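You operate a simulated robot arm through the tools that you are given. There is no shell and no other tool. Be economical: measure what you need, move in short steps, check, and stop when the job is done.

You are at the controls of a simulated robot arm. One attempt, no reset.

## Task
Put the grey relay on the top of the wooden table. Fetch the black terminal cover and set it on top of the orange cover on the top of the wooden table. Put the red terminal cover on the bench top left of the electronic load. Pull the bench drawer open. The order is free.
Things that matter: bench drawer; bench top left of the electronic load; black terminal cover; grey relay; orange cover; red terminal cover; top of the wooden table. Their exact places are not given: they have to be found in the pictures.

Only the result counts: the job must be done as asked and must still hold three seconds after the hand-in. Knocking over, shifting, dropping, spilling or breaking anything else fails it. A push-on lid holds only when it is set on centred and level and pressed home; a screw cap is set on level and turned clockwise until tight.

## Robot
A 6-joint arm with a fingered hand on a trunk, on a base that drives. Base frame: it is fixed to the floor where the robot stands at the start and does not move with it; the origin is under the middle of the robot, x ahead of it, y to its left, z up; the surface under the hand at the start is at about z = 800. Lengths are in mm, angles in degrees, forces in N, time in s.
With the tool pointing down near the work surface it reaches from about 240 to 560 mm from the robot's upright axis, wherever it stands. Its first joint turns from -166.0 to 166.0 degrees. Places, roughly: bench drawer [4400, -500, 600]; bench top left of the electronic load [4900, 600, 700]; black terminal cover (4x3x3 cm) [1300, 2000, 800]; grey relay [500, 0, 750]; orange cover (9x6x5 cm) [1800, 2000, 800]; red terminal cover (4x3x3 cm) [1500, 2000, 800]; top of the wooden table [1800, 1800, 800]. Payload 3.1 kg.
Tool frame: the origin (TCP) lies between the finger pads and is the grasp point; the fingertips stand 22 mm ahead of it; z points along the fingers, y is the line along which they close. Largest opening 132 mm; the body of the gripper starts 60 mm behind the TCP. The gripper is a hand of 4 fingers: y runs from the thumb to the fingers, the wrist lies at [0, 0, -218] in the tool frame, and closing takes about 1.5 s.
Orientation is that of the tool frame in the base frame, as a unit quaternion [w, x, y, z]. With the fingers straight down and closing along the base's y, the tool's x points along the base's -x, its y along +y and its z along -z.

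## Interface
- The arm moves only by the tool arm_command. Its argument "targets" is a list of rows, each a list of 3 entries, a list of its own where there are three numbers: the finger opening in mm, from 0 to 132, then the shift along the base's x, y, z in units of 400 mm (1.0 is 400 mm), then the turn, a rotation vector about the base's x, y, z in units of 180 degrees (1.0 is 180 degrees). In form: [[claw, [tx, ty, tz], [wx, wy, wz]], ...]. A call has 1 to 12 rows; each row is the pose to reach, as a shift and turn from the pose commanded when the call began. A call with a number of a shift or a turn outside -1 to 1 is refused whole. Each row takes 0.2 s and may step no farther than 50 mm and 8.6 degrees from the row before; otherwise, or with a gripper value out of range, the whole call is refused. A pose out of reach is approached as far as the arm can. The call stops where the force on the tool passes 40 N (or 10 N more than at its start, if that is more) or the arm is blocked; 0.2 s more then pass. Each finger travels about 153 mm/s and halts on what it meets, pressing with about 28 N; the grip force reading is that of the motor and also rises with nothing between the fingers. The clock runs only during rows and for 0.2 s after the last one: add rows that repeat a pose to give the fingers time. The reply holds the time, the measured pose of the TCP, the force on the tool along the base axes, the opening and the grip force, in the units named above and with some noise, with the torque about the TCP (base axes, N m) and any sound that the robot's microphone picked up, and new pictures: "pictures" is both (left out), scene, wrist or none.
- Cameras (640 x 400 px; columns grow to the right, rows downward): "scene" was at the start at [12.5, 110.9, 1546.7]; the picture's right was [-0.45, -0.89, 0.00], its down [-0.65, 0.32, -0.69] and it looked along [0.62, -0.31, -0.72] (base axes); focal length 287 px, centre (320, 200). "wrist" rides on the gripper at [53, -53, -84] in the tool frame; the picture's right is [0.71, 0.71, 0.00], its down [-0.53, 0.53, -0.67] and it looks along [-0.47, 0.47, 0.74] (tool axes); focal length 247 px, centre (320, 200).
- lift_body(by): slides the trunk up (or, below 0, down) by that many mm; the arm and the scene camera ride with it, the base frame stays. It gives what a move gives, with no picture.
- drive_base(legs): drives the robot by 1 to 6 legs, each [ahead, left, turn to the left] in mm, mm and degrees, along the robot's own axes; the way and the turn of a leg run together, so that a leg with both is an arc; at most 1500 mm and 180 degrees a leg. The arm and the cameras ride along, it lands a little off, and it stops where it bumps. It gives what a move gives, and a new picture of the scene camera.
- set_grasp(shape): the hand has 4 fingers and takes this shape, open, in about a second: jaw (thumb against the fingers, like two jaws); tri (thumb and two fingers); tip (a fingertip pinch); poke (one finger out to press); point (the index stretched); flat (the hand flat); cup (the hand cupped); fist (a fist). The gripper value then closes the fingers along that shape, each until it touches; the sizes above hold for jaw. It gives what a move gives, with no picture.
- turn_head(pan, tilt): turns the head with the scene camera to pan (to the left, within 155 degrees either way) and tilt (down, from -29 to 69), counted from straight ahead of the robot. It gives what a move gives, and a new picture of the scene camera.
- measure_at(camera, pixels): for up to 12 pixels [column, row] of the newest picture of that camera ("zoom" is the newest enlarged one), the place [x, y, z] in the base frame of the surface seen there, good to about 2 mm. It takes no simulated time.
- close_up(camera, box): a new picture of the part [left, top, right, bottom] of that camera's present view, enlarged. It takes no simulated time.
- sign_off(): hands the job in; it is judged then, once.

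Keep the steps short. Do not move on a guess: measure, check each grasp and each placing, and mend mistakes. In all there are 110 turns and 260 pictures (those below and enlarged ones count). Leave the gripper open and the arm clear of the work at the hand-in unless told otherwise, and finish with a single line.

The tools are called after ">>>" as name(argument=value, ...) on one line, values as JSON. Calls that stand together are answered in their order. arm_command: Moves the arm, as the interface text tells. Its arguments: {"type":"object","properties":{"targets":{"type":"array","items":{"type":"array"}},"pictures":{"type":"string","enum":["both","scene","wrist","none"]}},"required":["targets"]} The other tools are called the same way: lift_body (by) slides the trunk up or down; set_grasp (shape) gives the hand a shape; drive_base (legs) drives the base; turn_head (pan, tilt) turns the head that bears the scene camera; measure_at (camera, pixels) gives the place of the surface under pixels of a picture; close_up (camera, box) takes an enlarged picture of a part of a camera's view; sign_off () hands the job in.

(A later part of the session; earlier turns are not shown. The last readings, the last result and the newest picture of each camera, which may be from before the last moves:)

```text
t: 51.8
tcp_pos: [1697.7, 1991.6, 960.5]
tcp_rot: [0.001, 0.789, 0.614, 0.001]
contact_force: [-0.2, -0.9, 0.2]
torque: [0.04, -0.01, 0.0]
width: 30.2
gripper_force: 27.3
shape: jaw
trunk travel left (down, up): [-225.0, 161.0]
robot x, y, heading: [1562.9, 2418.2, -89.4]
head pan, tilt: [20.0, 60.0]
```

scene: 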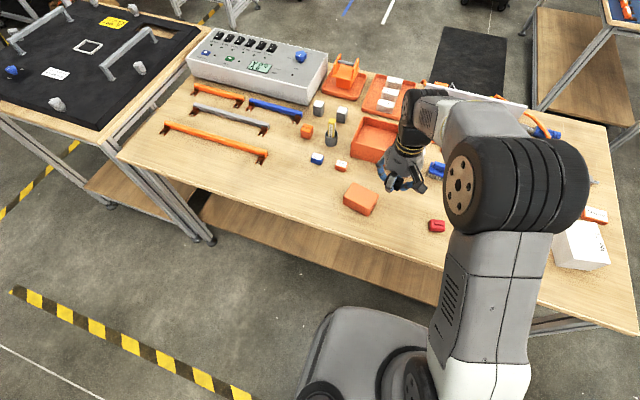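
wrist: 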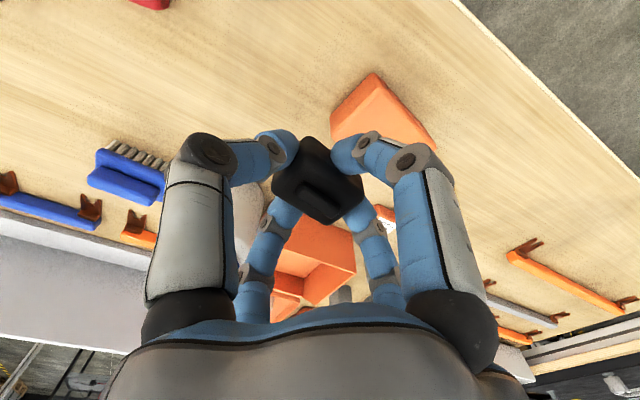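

Orange is fully visible in the scene view at (361,199). I'll enlarge it to fix its centre.

>>> close_up(camera="scene", box=[330, 175, 394, 223])

>>> close_up(camera="wrist", box=[250, 60, 450, 260])

```text
8.33 times, centred on (362, 199) of scene
```

zoom: 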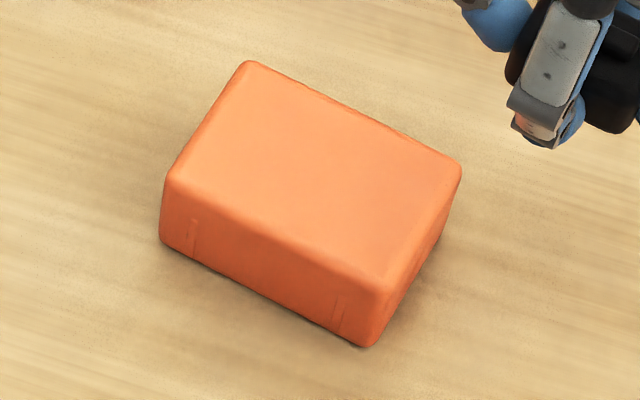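

```text
2.00 times, centred on (350, 160) of wrist
```

zoom: 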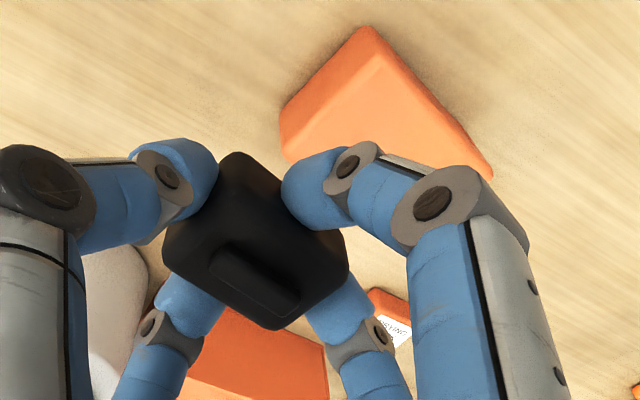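

>>> measure_at(camera="scene", pixels=[[353.5, 183.6], [377.8, 195.3], [368.9, 208.0], [345.0, 196.2], [361, 195.5], [366.0, 189.0], [356.5, 202.6]])

>>> measure_at(camera="zoom", pixels=[[215, 253], [295, 300], [255, 275], [170, 245], [235, 160], [340, 265], [275, 320]])

```text
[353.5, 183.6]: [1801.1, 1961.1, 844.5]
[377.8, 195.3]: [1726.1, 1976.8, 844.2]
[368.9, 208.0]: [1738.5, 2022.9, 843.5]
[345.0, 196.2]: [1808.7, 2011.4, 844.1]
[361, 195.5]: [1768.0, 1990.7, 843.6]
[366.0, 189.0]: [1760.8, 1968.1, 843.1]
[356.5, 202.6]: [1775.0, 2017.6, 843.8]
```

```text
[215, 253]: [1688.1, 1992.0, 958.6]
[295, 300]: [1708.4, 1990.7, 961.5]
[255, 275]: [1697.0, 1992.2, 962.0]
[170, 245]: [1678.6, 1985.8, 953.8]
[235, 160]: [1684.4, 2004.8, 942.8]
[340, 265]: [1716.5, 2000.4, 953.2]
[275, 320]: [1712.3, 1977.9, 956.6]
```

Orange top centre is (1768.6,1992.5), z 844. The black cover's bottom sits about 27.5 mm below the TCP. I'll move above and lower to about 8 mm clear.

>>> arm_command(targets=[[10, [0.09, 0.0015, 0], [0, 0, 0]], [10, [0.1775, 0.0025, 0], [0, 0, 0]], [10, [0.1775, 0.0025, -0.1], [0, 0, 0]], [10, [0.1775, 0.0025, -0.2], [0, 0, 0]], [10, [0.1775, 0.0025, -0.2], [0, 0, 0]]])

>>> close_up(camera="scene", box=[330, 165, 410, 225])

```text
t: 53.0
tcp_pos: [1771.5, 1992.1, 879.4]
tcp_rot: [0.001, 0.789, 0.615, 0.001]
contact_force: [0.0, -0.1, 0.2]
torque: [-0.01, 0.01, 0.0]
width: 30.3
gripper_force: 27.8
shape: jaw
trunk travel left (down, up): [-225.0, 161.0]
robot x, y, heading: [1563.3, 2417.6, -89.4]
head pan, tilt: [20.0, 60.0]
```

scene: 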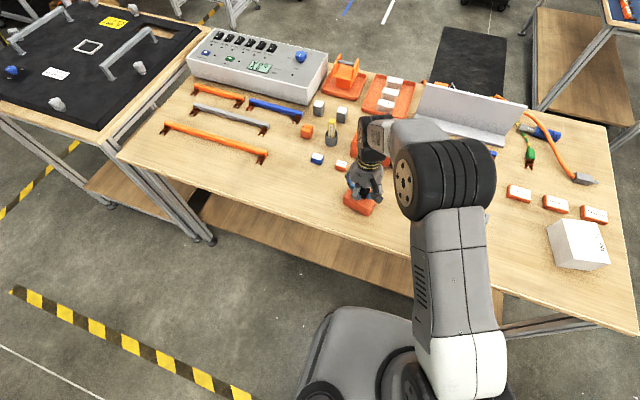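
wrist: 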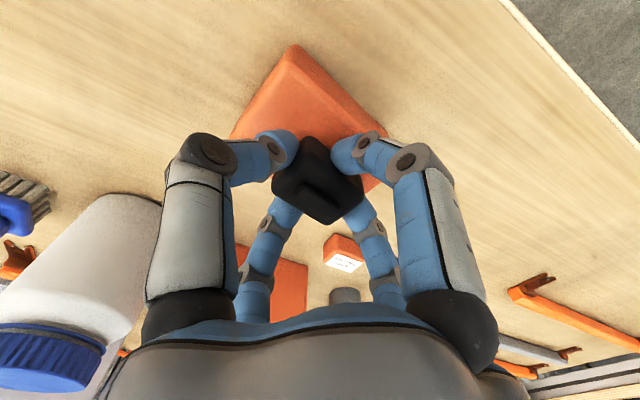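

```text
6.67 times, centred on (370, 195) of scene
```

zoom: 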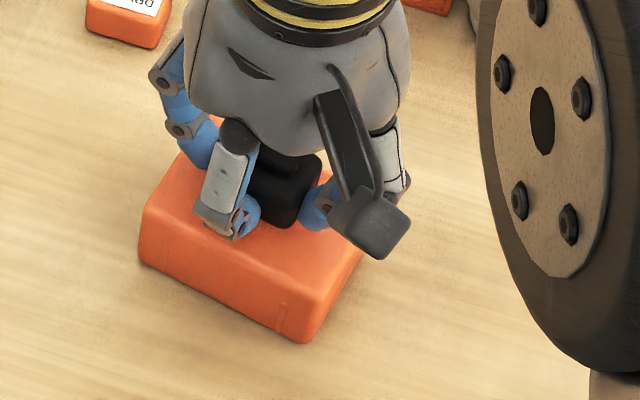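

Looks well centred. I'll lower in small steps until contact.

>>> arm_command(targets=[[10, [-0.004, 0.001, -0.008], [0, 0, 0]], [10, [-0.004, 0.001, -0.013], [0, 0, 0]], [10, [-0.004, 0.001, -0.017], [0, 0, 0]]], pictures="none")

```text
t: 53.8
tcp_pos: [1767.1, 1992.5, 873.2]
tcp_rot: [0.001, 0.788, 0.616, 0.001]
contact_force: [-0.3, -0.1, 0.9]
torque: [0.02, 0.03, 0.02]
width: 30.2
gripper_force: 27.9
shape: jaw
trunk travel left (down, up): [-225.0, 161.0]
robot x, y, heading: [1559.8, 2415.1, -89.2]
head pan, tilt: [20.0, 60.0]
```

>>> arm_command(targets=[[10, [0.002, 0, -0.003], [0, 0, 0]], [10, [0.002, 0, -0.005], [0, 0, 0]]], pictures="none")

```text
t: 54.4
tcp_pos: [1768.3, 1992.6, 870.6]
tcp_rot: [0.001, 0.789, 0.615, 0.0]
contact_force: [-0.6, -0.2, -0.4]
torque: [0.0, -0.01, 0.01]
width: 30.0
gripper_force: 28.2
shape: jaw
trunk travel left (down, up): [-225.0, 161.0]
robot x, y, heading: [1561.5, 2418.7, -89.4]
head pan, tilt: [20.0, 60.0]
```

>>> arm_command(targets=[[10, [0, 0, -0.0025], [0, 0, 0]], [10, [0, 0, -0.005], [0, 0, 0]]], pictures="none")

```text
t: 55.0
tcp_pos: [1767.5, 1992.0, 868.6]
tcp_rot: [0.002, 0.788, 0.615, 0.0]
contact_force: [-0.1, 0.4, 9.8]
torque: [0.0, 0.08, 0.0]
width: 30.6
gripper_force: 27.8
shape: jaw
trunk travel left (down, up): [-225.0, 161.0]
robot x, y, heading: [1563.2, 2417.7, -89.5]
head pan, tilt: [20.0, 60.0]
```

Contact is 10 N at z 868.6. I'll release and lift.

>>> arm_command(targets=[[38, [0, 0, 0.001], [0, 0, 0]], [50, [0, 0, 0.001], [0, 0, 0]], [60, [0, 0, 0.001], [0, 0, 0]], [60, [0, 0, 0.06], [0, 0, 0]], [60, [0, 0, 0.17], [0, 0, 0]], [60, [0, 0, 0.26], [0, 0, 0]]])

>>> close_up(camera="wrist", box=[230, 20, 430, 145])

```text
t: 56.4
tcp_pos: [1768.7, 1990.9, 971.6]
tcp_rot: [-0.001, 0.789, 0.615, 0.001]
contact_force: [0.6, 0.2, 0.3]
torque: [0.0, 0.04, -0.04]
width: 59.7
gripper_force: 0.0
shape: jaw
trunk travel left (down, up): [-225.0, 161.0]
robot x, y, heading: [1559.7, 2417.1, -89.3]
head pan, tilt: [20.0, 60.0]
```

scene: 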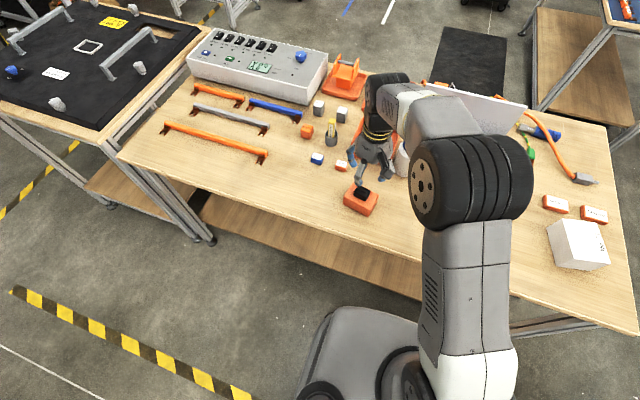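
wrist: 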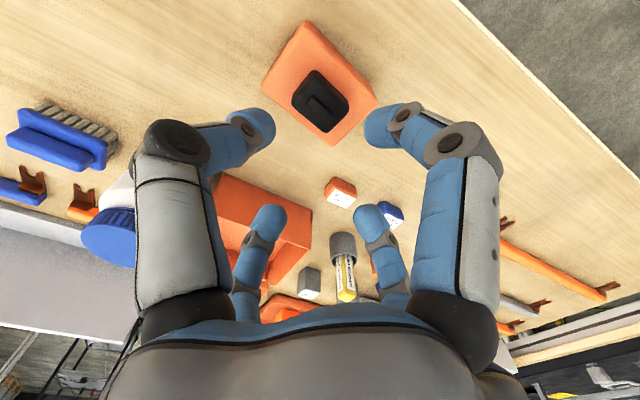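

```text
3.20 times, centred on (330, 82) of wrist
```

zoom: 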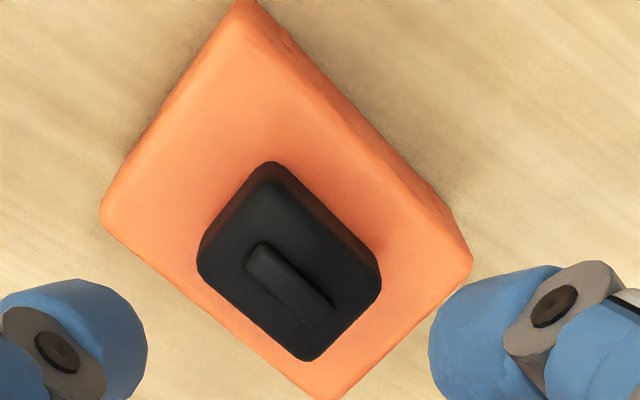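

>>> measure_at(camera="zoom", pixels=[[260, 252], [325, 315], [292, 284], [205, 265], [272, 170], [375, 275], [310, 350], [110, 215], [240, 20], [460, 255], [325, 395]])

```text
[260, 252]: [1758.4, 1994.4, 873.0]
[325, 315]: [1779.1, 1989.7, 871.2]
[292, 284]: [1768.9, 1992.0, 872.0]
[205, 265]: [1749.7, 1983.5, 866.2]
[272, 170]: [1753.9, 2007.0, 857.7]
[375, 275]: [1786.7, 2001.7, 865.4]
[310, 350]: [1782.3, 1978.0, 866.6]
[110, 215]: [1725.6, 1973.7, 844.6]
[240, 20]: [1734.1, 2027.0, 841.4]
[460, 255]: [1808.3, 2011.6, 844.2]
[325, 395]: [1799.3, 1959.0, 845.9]
```

Black is centred and flat on orange. Next is the red cover at about (1546,1992), yaw ≈+14°. I'll hover above it, turned 28°, and look.

>>> arm_command(targets=[[60, [-0.09, 0, 0], [0, 0, 0.03]], [60, [-0.2, 0, 0], [0, 0, 0.06]], [60, [-0.31, 0, 0], [0, 0, 0.09]], [60, [-0.42, 0, -0.0], [0, 0, 0.12]], [60, [-0.53, 0, -0.0], [0, 0, 0.14]], [60, [-0.556, 0.002, -0.04], [0, 0, 0.155]], [60, [-0.556, 0.002, -0.04], [0, 0, 0.155]]], pictures="none")

>>> close_up(camera="wrist", box=[230, 20, 430, 145])

```text
t: 58.0
tcp_pos: [1544.2, 1994.0, 956.1]
tcp_rot: [0.0, 0.616, 0.787, 0.0]
contact_force: [-0.6, 0.1, -0.6]
torque: [-0.02, 0.01, 0.0]
width: 59.9
gripper_force: 0.1
shape: jaw
trunk travel left (down, up): [-225.0, 161.0]
robot x, y, heading: [1563.0, 2413.7, -89.7]
head pan, tilt: [20.0, 60.0]
```

```text
3.20 times, centred on (330, 82) of wrist
```

zoom: 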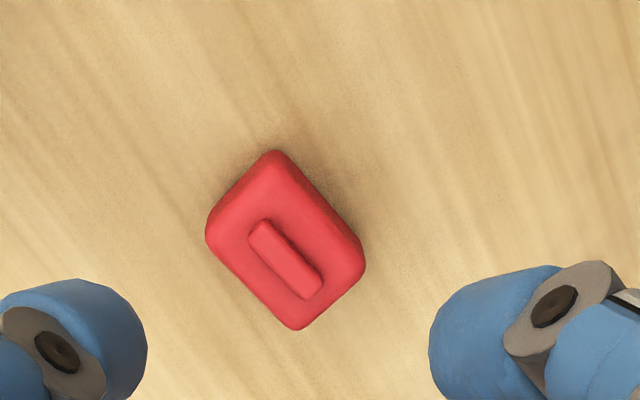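

>>> measure_at(camera="zoom", pixels=[[260, 232], [312, 290], [285, 260], [238, 195], [335, 292], [312, 200], [250, 285]])

>>> close_up(camera="wrist", box=[0, 0, 640, 400])

```text
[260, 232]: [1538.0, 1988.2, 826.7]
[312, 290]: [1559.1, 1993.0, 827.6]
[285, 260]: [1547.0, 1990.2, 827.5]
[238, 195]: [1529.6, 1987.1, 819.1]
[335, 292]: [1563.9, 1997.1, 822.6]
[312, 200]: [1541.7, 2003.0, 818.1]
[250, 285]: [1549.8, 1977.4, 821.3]
```

```text
1.00 times, centred on (320, 200) of wrist (not enlarged: the box is as wide or as high as the picture)
```

zoom: 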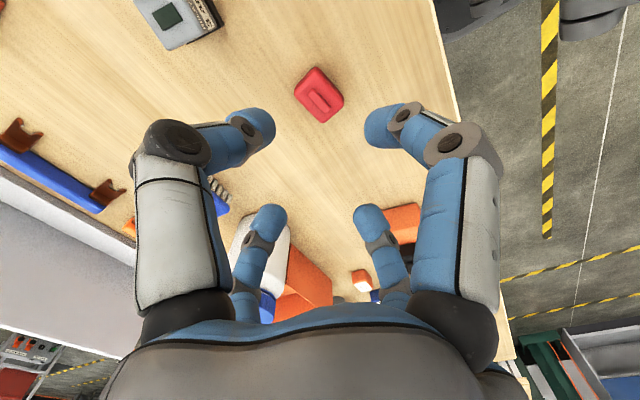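

Red centre is (1547,1991), yaw +13°, which matches the tool. I'll descend and grip.

>>> arm_command(targets=[[60, [0.005, -0.005, -0.11], [0, 0, 0]], [60, [0.005, -0.005, -0.22], [0, 0, 0]], [60, [0.005, -0.005, -0.325], [0, 0, 0]], [60, [0.005, -0.005, -0.325], [0, 0, 0]], [45, [0.005, -0.005, -0.325], [0, 0, 0]], [25, [0.005, -0.005, -0.325], [0, 0, 0]], [10, [0.005, -0.005, -0.325], [0, 0, 0]], [10, [0.005, -0.005, -0.325], [0, 0, 0]], [10, [0.005, -0.005, -0.325], [0, 0, 0]]], pictures="wrist")

```text
t: 60.0
tcp_pos: [1548.0, 1989.7, 826.1]
tcp_rot: [0.001, 0.616, 0.788, 0.001]
contact_force: [0.4, -1.1, -0.2]
torque: [-0.02, 0.0, -0.01]
width: 30.5
gripper_force: 27.8
shape: jaw
trunk travel left (down, up): [-225.0, 161.0]
robot x, y, heading: [1565.3, 2421.7, -89.4]
head pan, tilt: [20.0, 60.0]
```

wrist: 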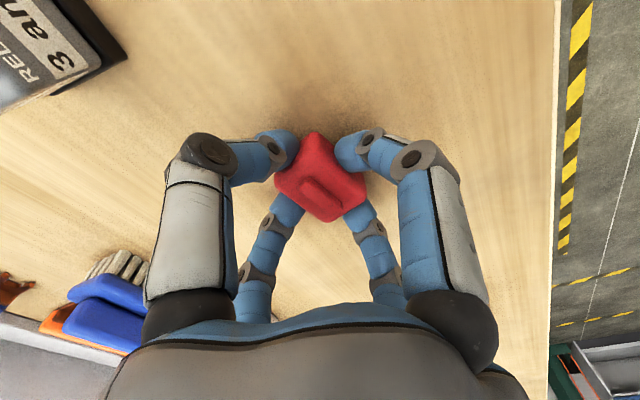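

Red is gripped. I'll lift high and pull in for driving, then turn the head to survey the route to the bench.

>>> arm_command(targets=[[10, [0, 0, 0.1], [0, 0, 0]], [10, [0, 0, 0.22], [0, 0, 0]], [10, [0, 0, 0.34], [0, 0, 0]], [10, [0, 0.02, 0.46], [0, 0, 0]], [10, [0, 0.05, 0.57], [0, 0, 0]], [10, [0, 0.1, 0.67], [0, 0, 0]], [10, [0, 0.15, 0.77], [0, 0, 0]], [10, [0, 0.2, 0.87], [0, 0, 0]], [10, [0, 0.25, 0.92], [0, 0, 0]]])

>>> turn_head(pan=90, tilt=20)

```text
t: 62.0
tcp_pos: [1548.7, 2091.1, 1196.4]
tcp_rot: [-0.001, 0.617, 0.787, 0.0]
contact_force: [0.1, -0.2, -0.7]
torque: [-0.02, 0.02, 0.01]
width: 30.4
gripper_force: 28.6
shape: jaw
trunk travel left (down, up): [-225.0, 161.0]
robot x, y, heading: [1565.8, 2419.3, -89.4]
head pan, tilt: [20.0, 60.0]
```

scene: 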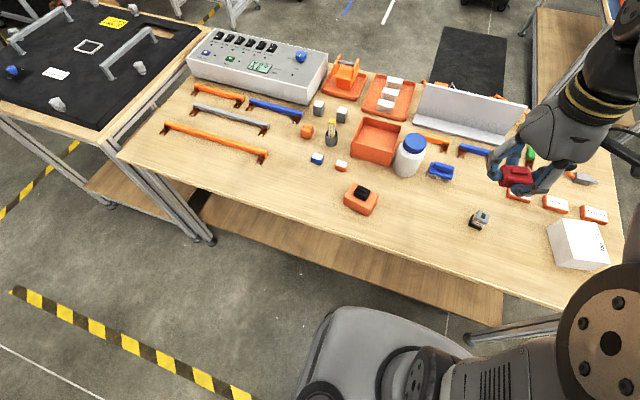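
wrist: 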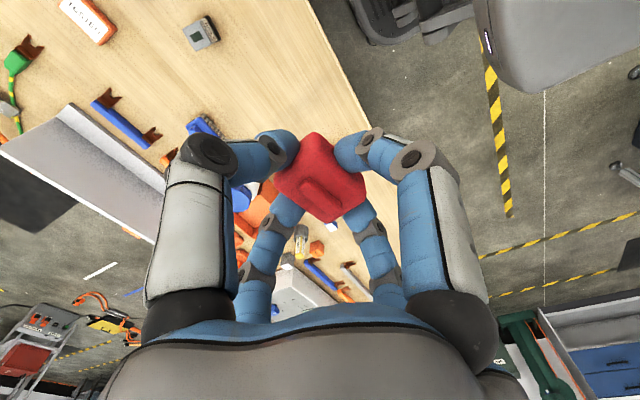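

```text
t: 63.4
tcp_pos: [1548.6, 2088.7, 1195.7]
tcp_rot: [0.0, 0.617, 0.787, 0.0]
contact_force: [0.1, 0.4, -0.7]
torque: [0.02, 0.03, 0.01]
width: 30.2
gripper_force: 28.1
shape: jaw
trunk travel left (down, up): [-225.0, 161.0]
robot x, y, heading: [1559.7, 2414.3, -89.5]
head pan, tilt: [90.0, 20.0]
```

scene: 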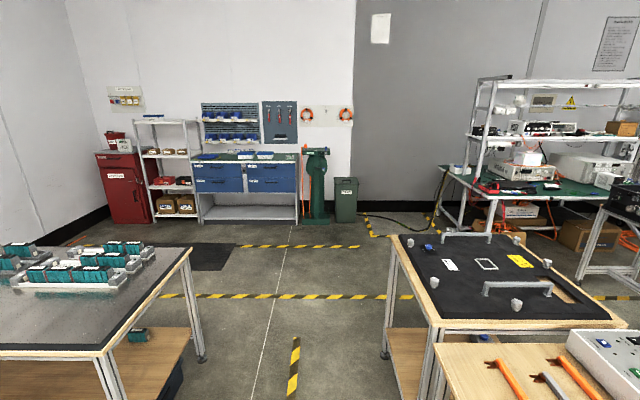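

>>> turn_head(pan=45, tilt=20)

```text
t: 64.5
tcp_pos: [1547.8, 2090.8, 1195.2]
tcp_rot: [0.001, 0.617, 0.787, 0.001]
contact_force: [0.4, -1.0, 0.3]
torque: [0.01, 0.01, 0.0]
width: 30.4
gripper_force: 28.0
shape: jaw
trunk travel left (down, up): [-225.0, 161.0]
robot x, y, heading: [1563.7, 2421.4, -89.4]
head pan, tilt: [45.0, 20.0]
```

scene: 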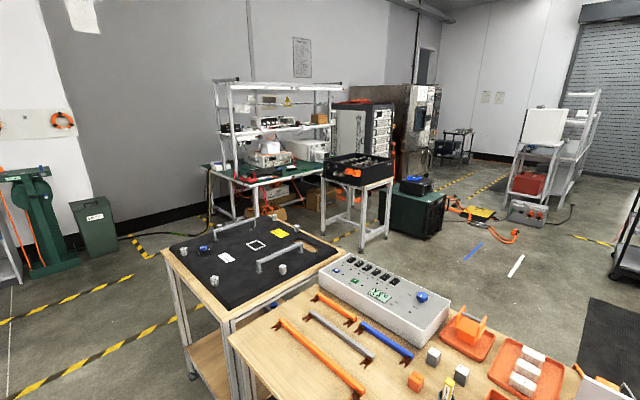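

>>> close_up(camera="scene", box=[190, 70, 450, 250])

>>> measure_at(camera="scene", pixels=[[205, 168], [237, 189], [330, 172], [265, 160], [313, 150], [336, 202], [365, 250], [420, 237], [290, 155], [210, 228], [245, 212], [345, 240]])

```text
2.22 times, centred on (320, 160) of scene
```

zoom: 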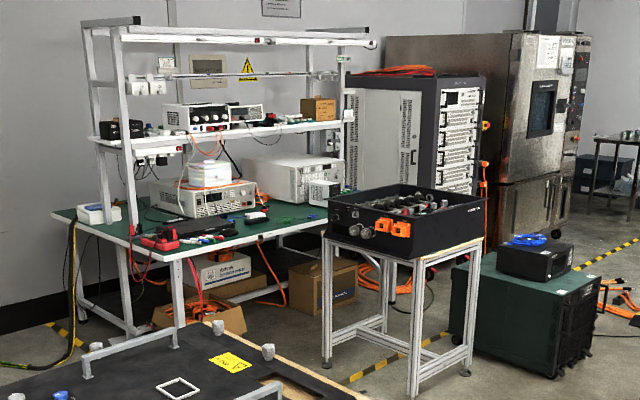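

```text
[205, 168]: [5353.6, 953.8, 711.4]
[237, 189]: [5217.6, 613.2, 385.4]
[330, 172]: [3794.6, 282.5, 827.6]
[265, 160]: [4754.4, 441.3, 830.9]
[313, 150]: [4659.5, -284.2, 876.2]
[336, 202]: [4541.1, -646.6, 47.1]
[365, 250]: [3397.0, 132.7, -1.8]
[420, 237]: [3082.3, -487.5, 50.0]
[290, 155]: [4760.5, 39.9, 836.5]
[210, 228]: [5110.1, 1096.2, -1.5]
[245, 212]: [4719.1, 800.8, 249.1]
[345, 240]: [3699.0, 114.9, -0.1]
```

The green bench with instruments is at x≈4650+. The way between the tables at y≈2600 is open. I'll back off, turn left, and drive 1500 ahead, then look again.

>>> drive_base(legs=[[-190, 0, 0], [0, 0, 90], [1500, 0, 0]])

>>> turn_head(pan=-45, tilt=25)

```text
t: 76.9
tcp_pos: [3368.9, 2663.9, 1195.0]
tcp_rot: [-0.001, -0.135, 0.991, 0.0]
contact_force: [0.7, 0.7, -0.4]
torque: [-0.04, 0.02, 0.01]
width: 30.4
gripper_force: 27.6
shape: jaw
trunk travel left (down, up): [-225.0, 161.0]
robot x, y, heading: [3042.8, 2664.8, 2.5]
head pan, tilt: [45.0, 20.0]
```

scene: 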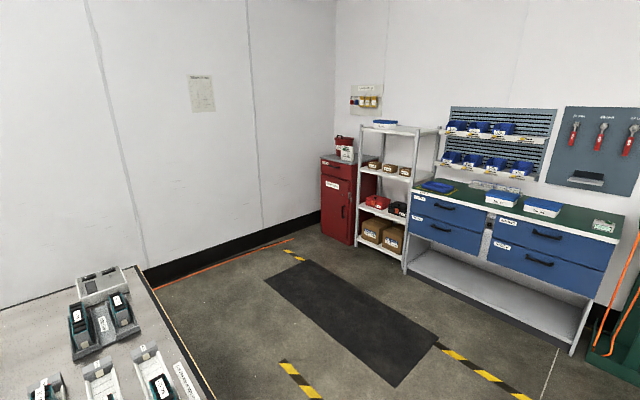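

```text
t: 78.5
tcp_pos: [3368.0, 2663.1, 1195.3]
tcp_rot: [0.0, -0.135, 0.991, 0.0]
contact_force: [-0.3, 0.2, -0.6]
torque: [-0.01, -0.01, 0.04]
width: 30.2
gripper_force: 28.0
shape: jaw
trunk travel left (down, up): [-225.0, 161.0]
robot x, y, heading: [3043.4, 2664.8, 2.4]
head pan, tilt: [-45.0, 25.0]
```

scene: 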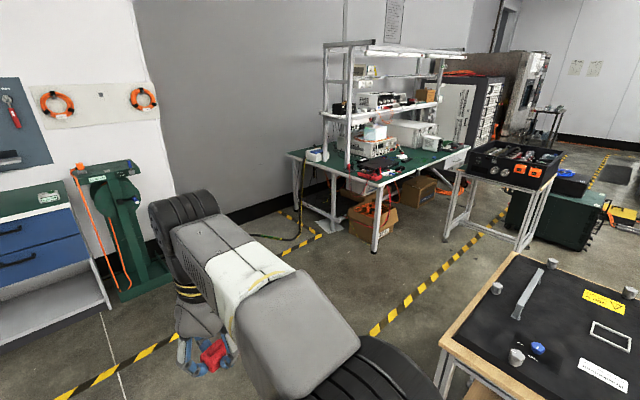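

>>> close_up(camera="scene", box=[280, 100, 500, 260])

>>> measure_at(camera="scene", pixels=[[290, 153], [378, 187], [470, 148], [456, 160], [375, 252], [333, 235], [445, 238], [525, 245], [482, 205], [398, 215], [375, 140], [410, 132]])

```text
2.50 times, centred on (390, 180) of scene
```

zoom: 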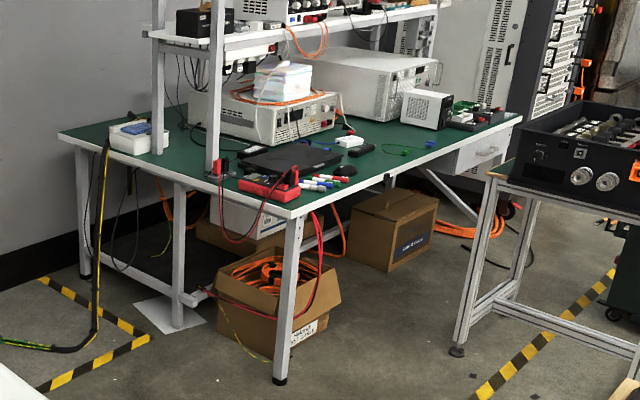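

```text
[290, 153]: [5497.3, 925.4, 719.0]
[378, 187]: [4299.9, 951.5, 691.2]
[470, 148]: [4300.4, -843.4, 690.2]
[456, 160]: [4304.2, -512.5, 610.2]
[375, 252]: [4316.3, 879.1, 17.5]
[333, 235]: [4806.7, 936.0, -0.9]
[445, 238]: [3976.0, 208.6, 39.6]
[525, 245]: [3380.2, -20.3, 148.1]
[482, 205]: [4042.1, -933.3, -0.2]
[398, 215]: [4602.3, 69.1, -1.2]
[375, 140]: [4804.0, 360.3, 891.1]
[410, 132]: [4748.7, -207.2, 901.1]
```

The bench front edge is x≈4300, y -850 to 950, top z≈700, and its drawer front is near (4304,-512,610). A cart's leg stands at (3976,208). I'll drive around the black-topped table to about (4000,1700) to read the instruments.

>>> drive_base(legs=[[960, -40, -2.4], [0, -900, 0]])

>>> turn_head(pan=-45, tilt=30)

```text
t: 87.9
tcp_pos: [4321.4, 1723.3, 1196.6]
tcp_rot: [0.0, -0.108, 0.994, 0.001]
contact_force: [0.9, -1.2, 0.5]
torque: [0.03, -0.02, 0.0]
width: 30.0
gripper_force: 28.1
shape: jaw
trunk travel left (down, up): [-225.0, 161.0]
robot x, y, heading: [3992.7, 1744.2, -0.8]
head pan, tilt: [-45.0, 25.0]
```

scene: 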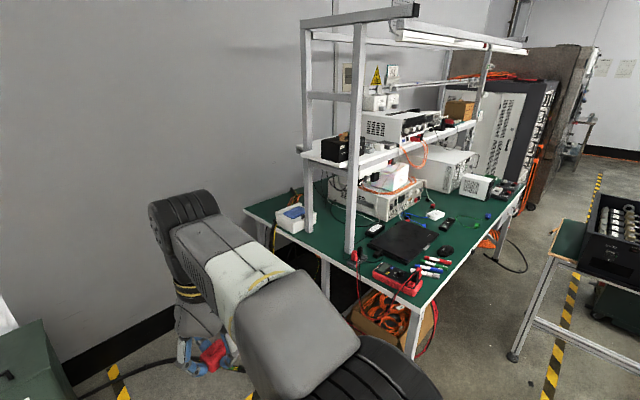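

```text
t: 88.5
tcp_pos: [4321.4, 1723.9, 1196.1]
tcp_rot: [0.0, -0.107, 0.994, 0.001]
contact_force: [0.3, 0.0, -0.4]
torque: [-0.01, 0.01, 0.02]
width: 30.2
gripper_force: 28.3
shape: jaw
trunk travel left (down, up): [-225.0, 161.0]
robot x, y, heading: [3994.6, 1742.4, -0.8]
head pan, tilt: [-45.0, 30.0]
```

scene: 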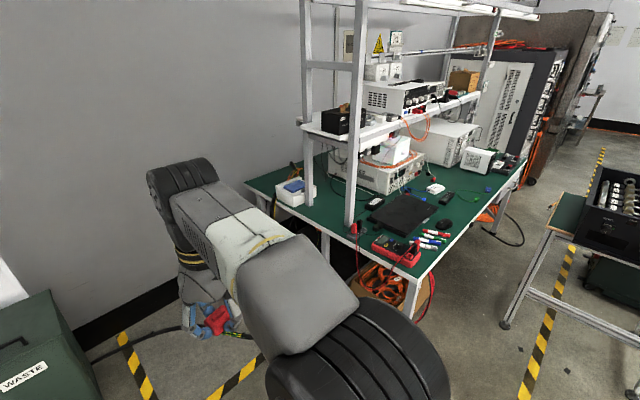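

>>> close_up(camera="scene", box=[240, 100, 540, 290])

>>> measure_at(camera="scene", pixels=[[320, 215], [350, 228], [335, 200], [350, 190], [400, 188], [455, 150], [375, 200], [400, 220], [295, 190], [415, 265], [505, 320], [440, 185]])

```text
2.11 times, centred on (390, 195) of scene
```

zoom: 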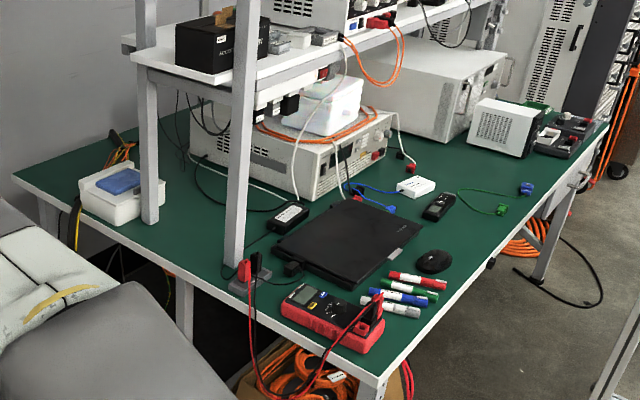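

```text
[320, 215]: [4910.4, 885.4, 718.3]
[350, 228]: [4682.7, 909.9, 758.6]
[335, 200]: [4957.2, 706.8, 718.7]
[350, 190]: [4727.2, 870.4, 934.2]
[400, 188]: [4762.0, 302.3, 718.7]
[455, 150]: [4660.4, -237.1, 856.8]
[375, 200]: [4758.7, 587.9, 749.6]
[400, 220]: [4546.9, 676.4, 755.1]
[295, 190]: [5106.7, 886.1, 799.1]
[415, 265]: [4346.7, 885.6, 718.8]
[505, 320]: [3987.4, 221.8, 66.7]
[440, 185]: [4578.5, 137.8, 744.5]
```

I'll read the instrument fronts and map the free green area left of the first instrument.

>>> measure_at(camera="zoom", pixels=[[150, 218], [232, 262], [175, 215], [205, 235], [215, 280], [260, 190], [225, 165], [290, 195], [185, 65], [245, 100], [175, 270], [270, 235]])

>>> close_up(camera="scene", box=[320, 60, 500, 210])

```text
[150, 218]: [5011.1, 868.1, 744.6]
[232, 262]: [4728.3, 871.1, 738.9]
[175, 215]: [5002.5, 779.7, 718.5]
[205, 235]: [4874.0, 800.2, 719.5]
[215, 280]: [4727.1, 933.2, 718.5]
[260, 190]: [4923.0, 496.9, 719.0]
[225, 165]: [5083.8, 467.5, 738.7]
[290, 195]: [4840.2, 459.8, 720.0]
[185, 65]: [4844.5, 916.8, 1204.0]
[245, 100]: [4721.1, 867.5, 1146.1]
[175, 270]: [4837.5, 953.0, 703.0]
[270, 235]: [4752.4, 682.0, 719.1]
```

```text
2.67 times, centred on (410, 135) of scene
```

zoom: 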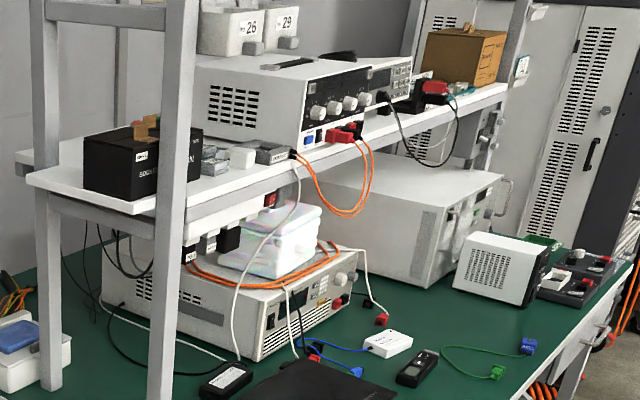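

>>> measure_at(camera="scene", pixels=[[369.5, 216.3], [401.8, 196], [437, 205.4], [404.2, 236.5], [372, 244], [382, 238], [355, 232], [376, 203], [362, 213], [365, 208], [305, 128], [345, 134]])

>>> measure_at(camera="zoom", pixels=[[35, 180], [150, 210], [270, 165], [500, 95], [220, 240], [190, 255], [255, 350], [105, 260], [345, 285], [230, 375], [320, 245], [135, 330]])

```text
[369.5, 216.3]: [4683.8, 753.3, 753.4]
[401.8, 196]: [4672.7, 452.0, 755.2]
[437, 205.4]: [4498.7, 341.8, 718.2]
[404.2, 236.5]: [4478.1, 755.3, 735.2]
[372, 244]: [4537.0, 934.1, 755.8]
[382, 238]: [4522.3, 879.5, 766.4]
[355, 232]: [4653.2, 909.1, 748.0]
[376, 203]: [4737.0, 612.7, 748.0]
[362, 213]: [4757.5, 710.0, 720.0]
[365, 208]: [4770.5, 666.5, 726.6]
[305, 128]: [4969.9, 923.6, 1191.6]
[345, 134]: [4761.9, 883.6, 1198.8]
```

```text
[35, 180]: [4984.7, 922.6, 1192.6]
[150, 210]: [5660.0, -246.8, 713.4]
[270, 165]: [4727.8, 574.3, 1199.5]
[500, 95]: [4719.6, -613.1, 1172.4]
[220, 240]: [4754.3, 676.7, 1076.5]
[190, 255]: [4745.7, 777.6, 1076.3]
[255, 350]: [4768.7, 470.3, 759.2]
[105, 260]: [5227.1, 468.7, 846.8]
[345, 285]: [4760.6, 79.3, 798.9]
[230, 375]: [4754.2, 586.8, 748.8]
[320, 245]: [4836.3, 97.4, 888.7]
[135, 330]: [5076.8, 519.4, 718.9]
```

The load (A) has its front at x≈4765 and its left face at y≈470. Free bench top left of it is x 4770–5050, y 500–850, under the shelf (underside ≈1165). I want to know how close the base can come, so I'll look down at it.

>>> turn_head(pan=60, tilt=69)

```text
t: 90.4
tcp_pos: [4322.1, 1722.9, 1195.6]
tcp_rot: [0.0, -0.107, 0.994, 0.0]
contact_force: [-0.6, 0.7, -0.1]
torque: [0.02, -0.02, -0.02]
width: 30.5
gripper_force: 27.9
shape: jaw
trunk travel left (down, up): [-225.0, 161.0]
robot x, y, heading: [3996.0, 1745.9, -0.9]
head pan, tilt: [60.0, 68.8]
```

scene: 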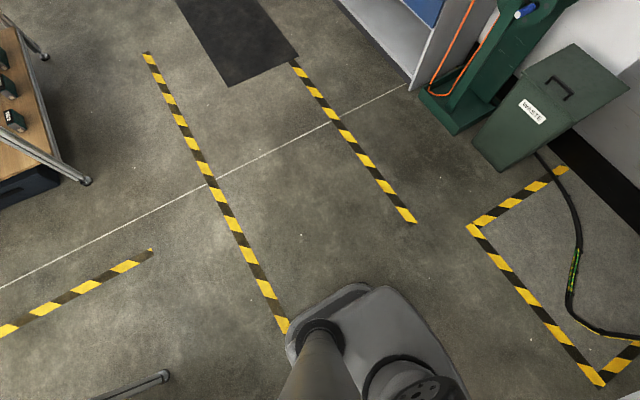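

>>> measure_at(camera="scene", pixels=[[287, 345], [360, 287], [385, 290], [410, 310], [450, 365], [466, 395], [350, 310], [400, 330], [570, 250], [575, 310], [640, 340], [330, 300]])

```text
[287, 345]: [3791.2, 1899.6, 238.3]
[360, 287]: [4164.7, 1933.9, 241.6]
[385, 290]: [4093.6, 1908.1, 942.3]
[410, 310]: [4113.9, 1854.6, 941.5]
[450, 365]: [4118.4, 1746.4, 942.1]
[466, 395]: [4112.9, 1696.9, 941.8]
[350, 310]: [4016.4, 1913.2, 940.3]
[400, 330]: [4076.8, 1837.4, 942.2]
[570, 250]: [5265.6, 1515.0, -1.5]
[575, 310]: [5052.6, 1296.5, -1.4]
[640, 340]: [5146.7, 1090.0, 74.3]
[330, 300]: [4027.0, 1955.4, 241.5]
```

The base plate is low (z 240) with about ±215 mm footprint, and the torso reaches only 120 mm ahead, so I can get close. Before going under the shelf I'll do a dry run in free space: lower the trunk 200 and reach out 515 mm, to see how high the elbow and forearm sit.

>>> lift_body(by=-200)

>>> arm_command(targets=[[10, [0.08, 0, -0.08], [0, 0, 0]], [10, [0.16, 0, -0.16], [0, 0, 0]], [10, [0.24, 0, -0.24], [0, 0, 0]], [10, [0.32, 0, -0.32], [0, 0, 0]], [10, [0.4, 0, -0.4], [0, 0, 0]], [10, [0.4675, 0, -0.48], [0, 0, 0]], [10, [0.4675, 0, -0.515], [0, 0, 0]]], pictures="none")

>>> turn_head(pan=0, tilt=45)

```text
t: 92.5
tcp_pos: [4321.8, 1722.8, 994.5]
tcp_rot: [0.0, -0.107, 0.994, 0.001]
contact_force: [-0.2, 0.6, -0.1]
torque: [-0.05, 0.02, 0.05]
width: 30.2
gripper_force: 27.8
shape: jaw
trunk travel left (down, up): [-25.0, 361.0]
robot x, y, heading: [3996.0, 1745.8, -1.1]
head pan, tilt: [60.0, 68.8]
```

```text
t: 94.1
tcp_pos: [4508.9, 1721.9, 788.7]
tcp_rot: [-0.001, -0.108, 0.994, 0.0]
contact_force: [-0.3, -0.3, -0.9]
torque: [-0.01, -0.02, -0.01]
width: 30.3
gripper_force: 28.2
shape: jaw
trunk travel left (down, up): [-25.0, 361.0]
robot x, y, heading: [3995.3, 1746.5, -1.1]
head pan, tilt: [60.0, 68.8]
```

```text
t: 95.4
tcp_pos: [4509.0, 1723.7, 790.0]
tcp_rot: [0.0, -0.107, 0.994, 0.0]
contact_force: [0.6, 0.2, 0.0]
torque: [0.01, -0.01, 0.02]
width: 30.3
gripper_force: 27.8
shape: jaw
trunk travel left (down, up): [-25.0, 361.0]
robot x, y, heading: [3993.9, 1745.6, -0.9]
head pan, tilt: [0.0, 45.0]
```

scene: 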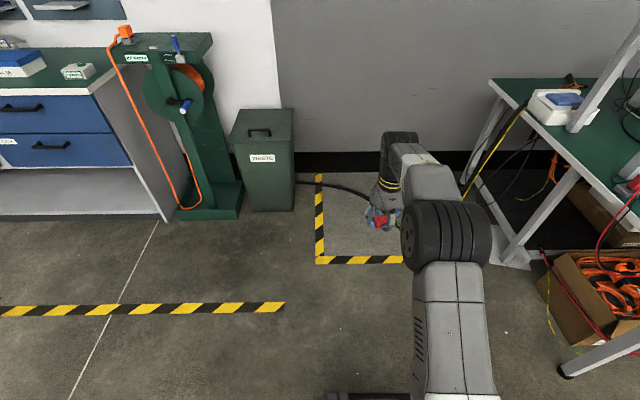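

>>> measure_at(camera="scene", pixels=[[450, 203], [485, 215], [404, 215], [450, 250], [430, 175], [415, 150], [400, 134], [450, 290], [452, 370], [515, 245], [545, 255], [385, 145]])

>>> close_up(camera="scene", box=[360, 80, 640, 300])

```text
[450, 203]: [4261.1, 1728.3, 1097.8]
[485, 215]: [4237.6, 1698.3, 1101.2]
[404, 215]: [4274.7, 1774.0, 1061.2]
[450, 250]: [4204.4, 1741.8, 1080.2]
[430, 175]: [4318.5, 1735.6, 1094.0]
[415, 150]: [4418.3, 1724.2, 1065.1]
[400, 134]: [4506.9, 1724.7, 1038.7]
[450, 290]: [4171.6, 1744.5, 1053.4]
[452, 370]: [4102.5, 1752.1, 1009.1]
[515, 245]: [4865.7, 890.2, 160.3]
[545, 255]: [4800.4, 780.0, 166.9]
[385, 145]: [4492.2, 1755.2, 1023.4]
```

```text
1.82 times, centred on (500, 190) of scene
```

zoom: 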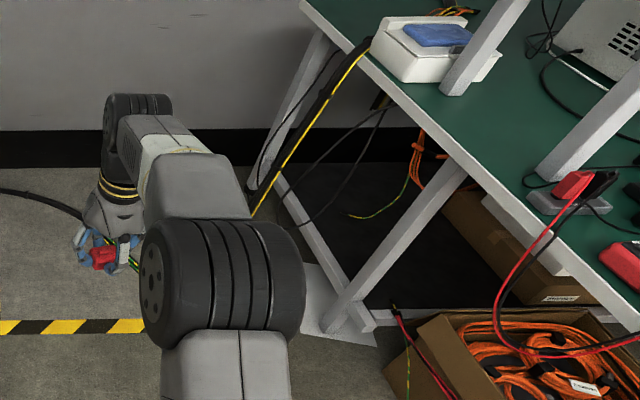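

The arm's highest point is about 1100 there, below the shelf underside (≈1150+). Next I'll measure the floor plate, bench leg and cable at that bench end.

>>> measure_at(camera="zoom", pixels=[[310, 300], [330, 330], [375, 340], [345, 325], [372, 318], [255, 180], [250, 210], [290, 150], [370, 50], [360, 75], [135, 265], [400, 70]])

>>> measure_at(camera="scene", pixels=[[330, 183], [350, 187], [370, 195], [400, 232], [565, 115], [460, 200]])

```text
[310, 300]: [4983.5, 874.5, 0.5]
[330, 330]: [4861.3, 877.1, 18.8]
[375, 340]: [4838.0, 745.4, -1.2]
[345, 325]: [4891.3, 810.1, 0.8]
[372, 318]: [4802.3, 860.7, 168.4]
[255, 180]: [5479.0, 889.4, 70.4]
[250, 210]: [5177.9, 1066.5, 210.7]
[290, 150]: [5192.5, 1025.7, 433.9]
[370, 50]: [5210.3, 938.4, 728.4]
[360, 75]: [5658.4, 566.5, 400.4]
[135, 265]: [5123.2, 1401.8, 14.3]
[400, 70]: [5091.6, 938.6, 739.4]
```

```text
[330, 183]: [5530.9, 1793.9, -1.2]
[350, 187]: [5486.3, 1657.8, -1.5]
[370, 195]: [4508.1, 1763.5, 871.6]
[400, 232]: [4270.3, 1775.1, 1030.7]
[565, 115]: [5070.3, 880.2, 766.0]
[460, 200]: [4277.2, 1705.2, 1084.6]
```

Plan: standing at about (4780,1200) heading -80° keeps the base off the floor cable (x≥5050) and lets the arm pass between the shelf posts (x 4753–4986). I'll lower the trunk 20 more, then go to the start point (4717,1555) and turn.

>>> lift_body(by=-20)

>>> drive_base(legs=[[726, -179, 0], [0, 0, -79]])

>>> turn_head(pan=0, tilt=30)

```text
t: 96.1
tcp_pos: [4508.0, 1723.3, 770.9]
tcp_rot: [0.0, -0.108, 0.994, 0.001]
contact_force: [0.1, 1.2, -0.6]
torque: [0.04, 0.01, -0.02]
width: 30.3
gripper_force: 28.3
shape: jaw
trunk travel left (down, up): [-5.0, 381.0]
robot x, y, heading: [3998.3, 1743.8, -0.7]
head pan, tilt: [0.0, 45.0]
```

```text
t: 103.6
tcp_pos: [4808.4, 1046.5, 771.4]
tcp_rot: [0.0, 0.548, 0.837, 0.0]
contact_force: [0.8, 1.0, 0.3]
torque: [-0.05, 0.0, 0.01]
width: 30.5
gripper_force: 27.9
shape: jaw
trunk travel left (down, up): [-5.0, 381.0]
robot x, y, heading: [4732.5, 1555.7, -79.5]
head pan, tilt: [0.0, 45.0]
```

scene: 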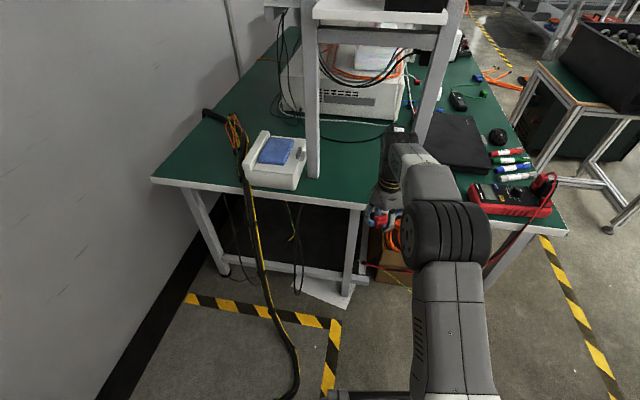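

```text
t: 104.4
tcp_pos: [4807.1, 1047.3, 771.4]
tcp_rot: [0.0, 0.548, 0.836, 0.0]
contact_force: [1.0, 0.0, 0.1]
torque: [0.0, -0.03, 0.03]
width: 29.9
gripper_force: 28.0
shape: jaw
trunk travel left (down, up): [-5.0, 381.0]
robot x, y, heading: [4728.9, 1553.7, -79.4]
head pan, tilt: [0.0, 30.0]
```

scene: 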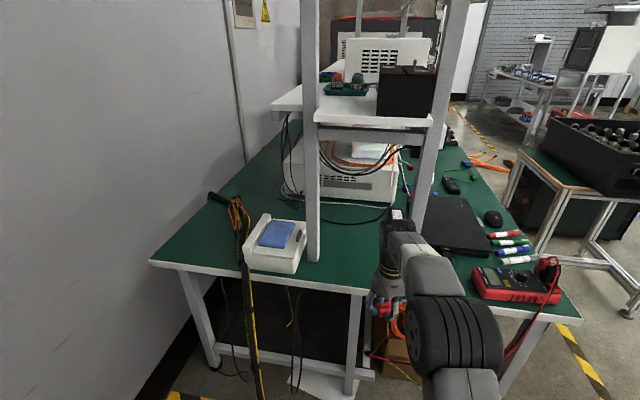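

Good view. I'll measure the posts, the shelf crossbar, the drooping cables and free bench top.

>>> close_up(camera="scene", box=[270, 90, 450, 270])

>>> measure_at(camera="scene", pixels=[[319, 255], [320, 138], [370, 139], [425, 135], [417, 225], [360, 172], [390, 158], [345, 210], [350, 235], [375, 222], [320, 125], [350, 185]])

```text
2.22 times, centred on (360, 180) of scene
```

zoom: 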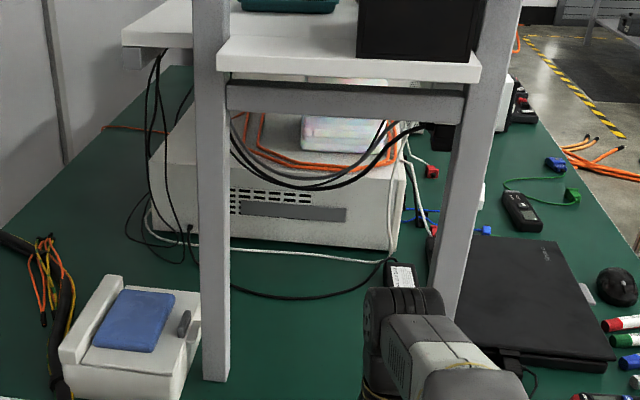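

```text
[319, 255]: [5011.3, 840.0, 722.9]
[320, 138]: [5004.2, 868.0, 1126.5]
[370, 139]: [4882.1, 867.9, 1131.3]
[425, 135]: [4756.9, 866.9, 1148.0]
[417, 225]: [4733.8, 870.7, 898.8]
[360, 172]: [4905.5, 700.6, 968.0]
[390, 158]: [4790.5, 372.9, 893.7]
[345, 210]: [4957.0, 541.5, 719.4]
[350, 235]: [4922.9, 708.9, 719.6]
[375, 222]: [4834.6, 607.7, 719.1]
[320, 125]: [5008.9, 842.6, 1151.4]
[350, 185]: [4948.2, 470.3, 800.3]
```

>>> measure_at(camera="zoom", pixels=[[233, 145], [240, 160], [262, 178], [300, 187], [335, 185], [370, 166], [390, 145], [410, 130], [438, 140], [248, 140], [360, 105], [345, 112]])

>>> measure_at(camera="zoom", pixels=[[240, 292], [290, 298], [340, 293], [375, 275], [300, 260], [220, 245], [400, 275], [320, 330], [270, 320], [440, 255], [345, 235], [300, 350]])

```text
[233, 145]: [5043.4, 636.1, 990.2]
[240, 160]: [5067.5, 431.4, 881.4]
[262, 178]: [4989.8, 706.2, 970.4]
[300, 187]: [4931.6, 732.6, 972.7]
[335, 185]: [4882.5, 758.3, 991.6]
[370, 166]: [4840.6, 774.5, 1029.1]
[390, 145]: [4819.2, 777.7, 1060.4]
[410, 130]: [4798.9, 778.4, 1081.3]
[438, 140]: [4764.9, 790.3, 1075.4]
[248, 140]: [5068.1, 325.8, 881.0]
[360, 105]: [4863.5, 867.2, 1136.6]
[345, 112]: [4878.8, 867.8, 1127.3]
```

```text
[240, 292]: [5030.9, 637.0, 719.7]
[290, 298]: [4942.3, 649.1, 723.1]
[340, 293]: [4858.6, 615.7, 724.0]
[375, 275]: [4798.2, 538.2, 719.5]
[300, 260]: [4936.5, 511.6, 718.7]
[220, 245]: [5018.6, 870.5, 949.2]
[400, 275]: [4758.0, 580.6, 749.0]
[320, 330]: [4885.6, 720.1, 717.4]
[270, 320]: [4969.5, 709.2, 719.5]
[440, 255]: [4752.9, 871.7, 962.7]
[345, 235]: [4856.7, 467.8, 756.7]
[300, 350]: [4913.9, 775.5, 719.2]
```

A cable loop hangs under the shelf, lower towards larger x (z≈992 at x 4882, but ≥1060 at x≤4820). So the wrist must stay near x≈4820. Before moving in, I'll check the floor cable next to the base.

>>> turn_head(pan=25, tilt=60)

```text
t: 105.3
tcp_pos: [4808.1, 1046.7, 770.9]
tcp_rot: [0.001, 0.547, 0.837, 0.0]
contact_force: [0.9, -0.2, 0.1]
torque: [0.03, -0.03, -0.02]
width: 30.2
gripper_force: 28.0
shape: jaw
trunk travel left (down, up): [-5.0, 381.0]
robot x, y, heading: [4728.6, 1553.9, -79.8]
head pan, tilt: [25.0, 60.0]
```

scene: 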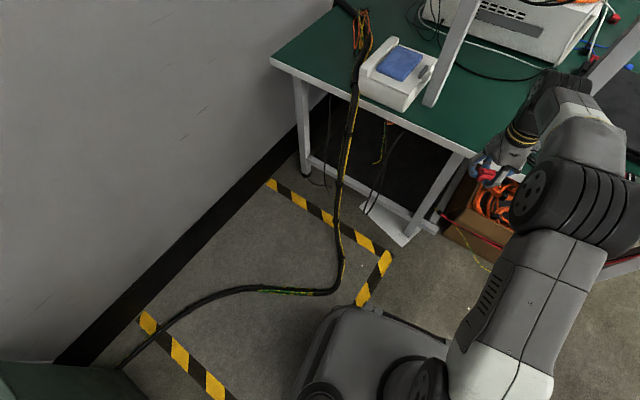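

>>> measure_at(camera="scene", pixels=[[338, 245], [340, 275], [332, 290], [310, 292], [270, 288], [230, 290], [337, 200], [350, 150], [335, 312], [360, 305], [440, 340], [300, 385]])

```text
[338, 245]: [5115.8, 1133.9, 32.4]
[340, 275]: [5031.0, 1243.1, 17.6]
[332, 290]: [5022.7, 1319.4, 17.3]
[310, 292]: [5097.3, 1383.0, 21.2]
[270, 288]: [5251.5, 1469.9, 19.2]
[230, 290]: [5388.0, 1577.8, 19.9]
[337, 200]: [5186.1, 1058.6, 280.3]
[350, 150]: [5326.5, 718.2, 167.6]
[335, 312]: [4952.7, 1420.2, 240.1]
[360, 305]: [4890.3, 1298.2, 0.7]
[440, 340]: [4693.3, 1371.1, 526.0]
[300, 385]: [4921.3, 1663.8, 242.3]
```

The floor cable's nearest edge is x≈5015 at y 1240–1320. I'll aim for the base at (4765,1195), heading -87°, leaving about 35 mm. First I'll turn -7° in place.

>>> drive_base(legs=[[0, 0, -7]])

```text
t: 106.3
tcp_pos: [4745.8, 1041.7, 769.4]
tcp_rot: [0.001, 0.597, 0.802, 0.0]
contact_force: [-0.1, 0.1, -0.8]
torque: [-0.01, 0.0, 0.0]
width: 30.1
gripper_force: 27.9
shape: jaw
trunk travel left (down, up): [-5.0, 381.0]
robot x, y, heading: [4725.6, 1552.8, -86.4]
head pan, tilt: [25.0, 60.0]
```

scene: 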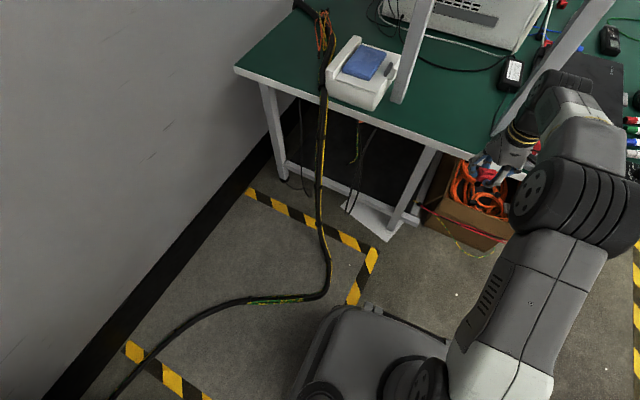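

>>> arm_command(targets=[[10, [0.05, 0.1, 0], [0, 0, 0]], [10, [0.1, 0.2, 0], [0, 0, 0]], [10, [0.15, 0.3, 0], [0, 0, 0]], [10, [0.195, 0.39, -0.01], [0, 0, 0]], [10, [0.195, 0.42, -0.03], [0, 0, 0]]], pictures="none")

>>> drive_base(legs=[[220, 16, 0]])

>>> turn_head(pan=5, tilt=40)

```text
t: 107.5
tcp_pos: [4822.9, 1209.8, 757.8]
tcp_rot: [0.0, 0.598, 0.802, 0.0]
contact_force: [0.5, 0.0, 0.4]
torque: [0.01, -0.01, 0.01]
width: 30.1
gripper_force: 27.9
shape: jaw
trunk travel left (down, up): [-5.0, 381.0]
robot x, y, heading: [4727.8, 1553.3, -86.4]
head pan, tilt: [25.0, 60.0]
```

```text
t: 109.2
tcp_pos: [4850.7, 991.5, 758.6]
tcp_rot: [-0.001, 0.598, 0.801, 0.001]
contact_force: [-0.4, -0.2, 0.3]
torque: [0.02, 0.0, 0.0]
width: 29.6
gripper_force: 27.4
shape: jaw
trunk travel left (down, up): [-5.0, 381.0]
robot x, y, heading: [4755.6, 1336.5, -86.4]
head pan, tilt: [25.0, 60.0]
```

scene: 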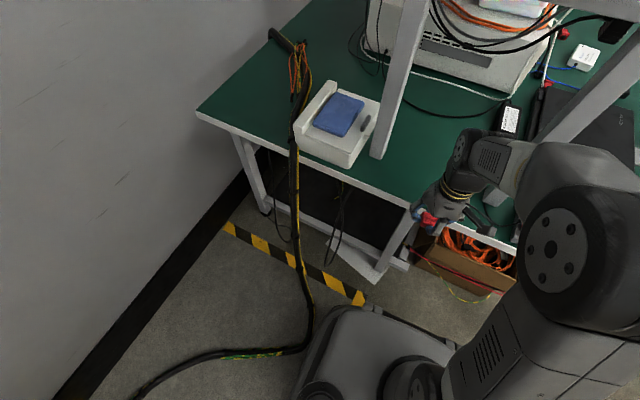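

```text
t: 110.0
tcp_pos: [4851.7, 990.3, 759.2]
tcp_rot: [0.0, 0.598, 0.802, 0.0]
contact_force: [-0.3, 0.2, -0.6]
torque: [-0.01, -0.02, 0.0]
width: 30.3
gripper_force: 27.7
shape: jaw
trunk travel left (down, up): [-5.0, 381.0]
robot x, y, heading: [4760.0, 1337.3, -86.8]
head pan, tilt: [5.0, 40.0]
```

scene: 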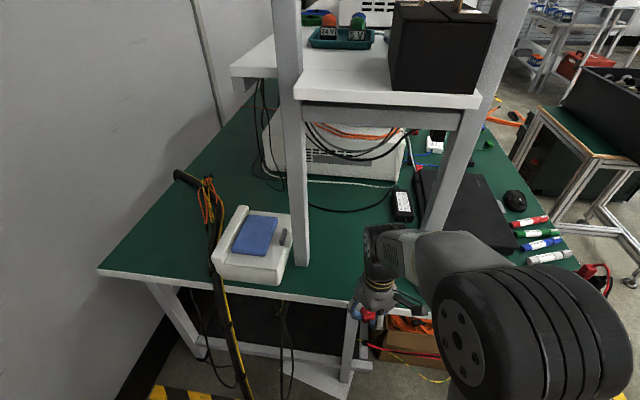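

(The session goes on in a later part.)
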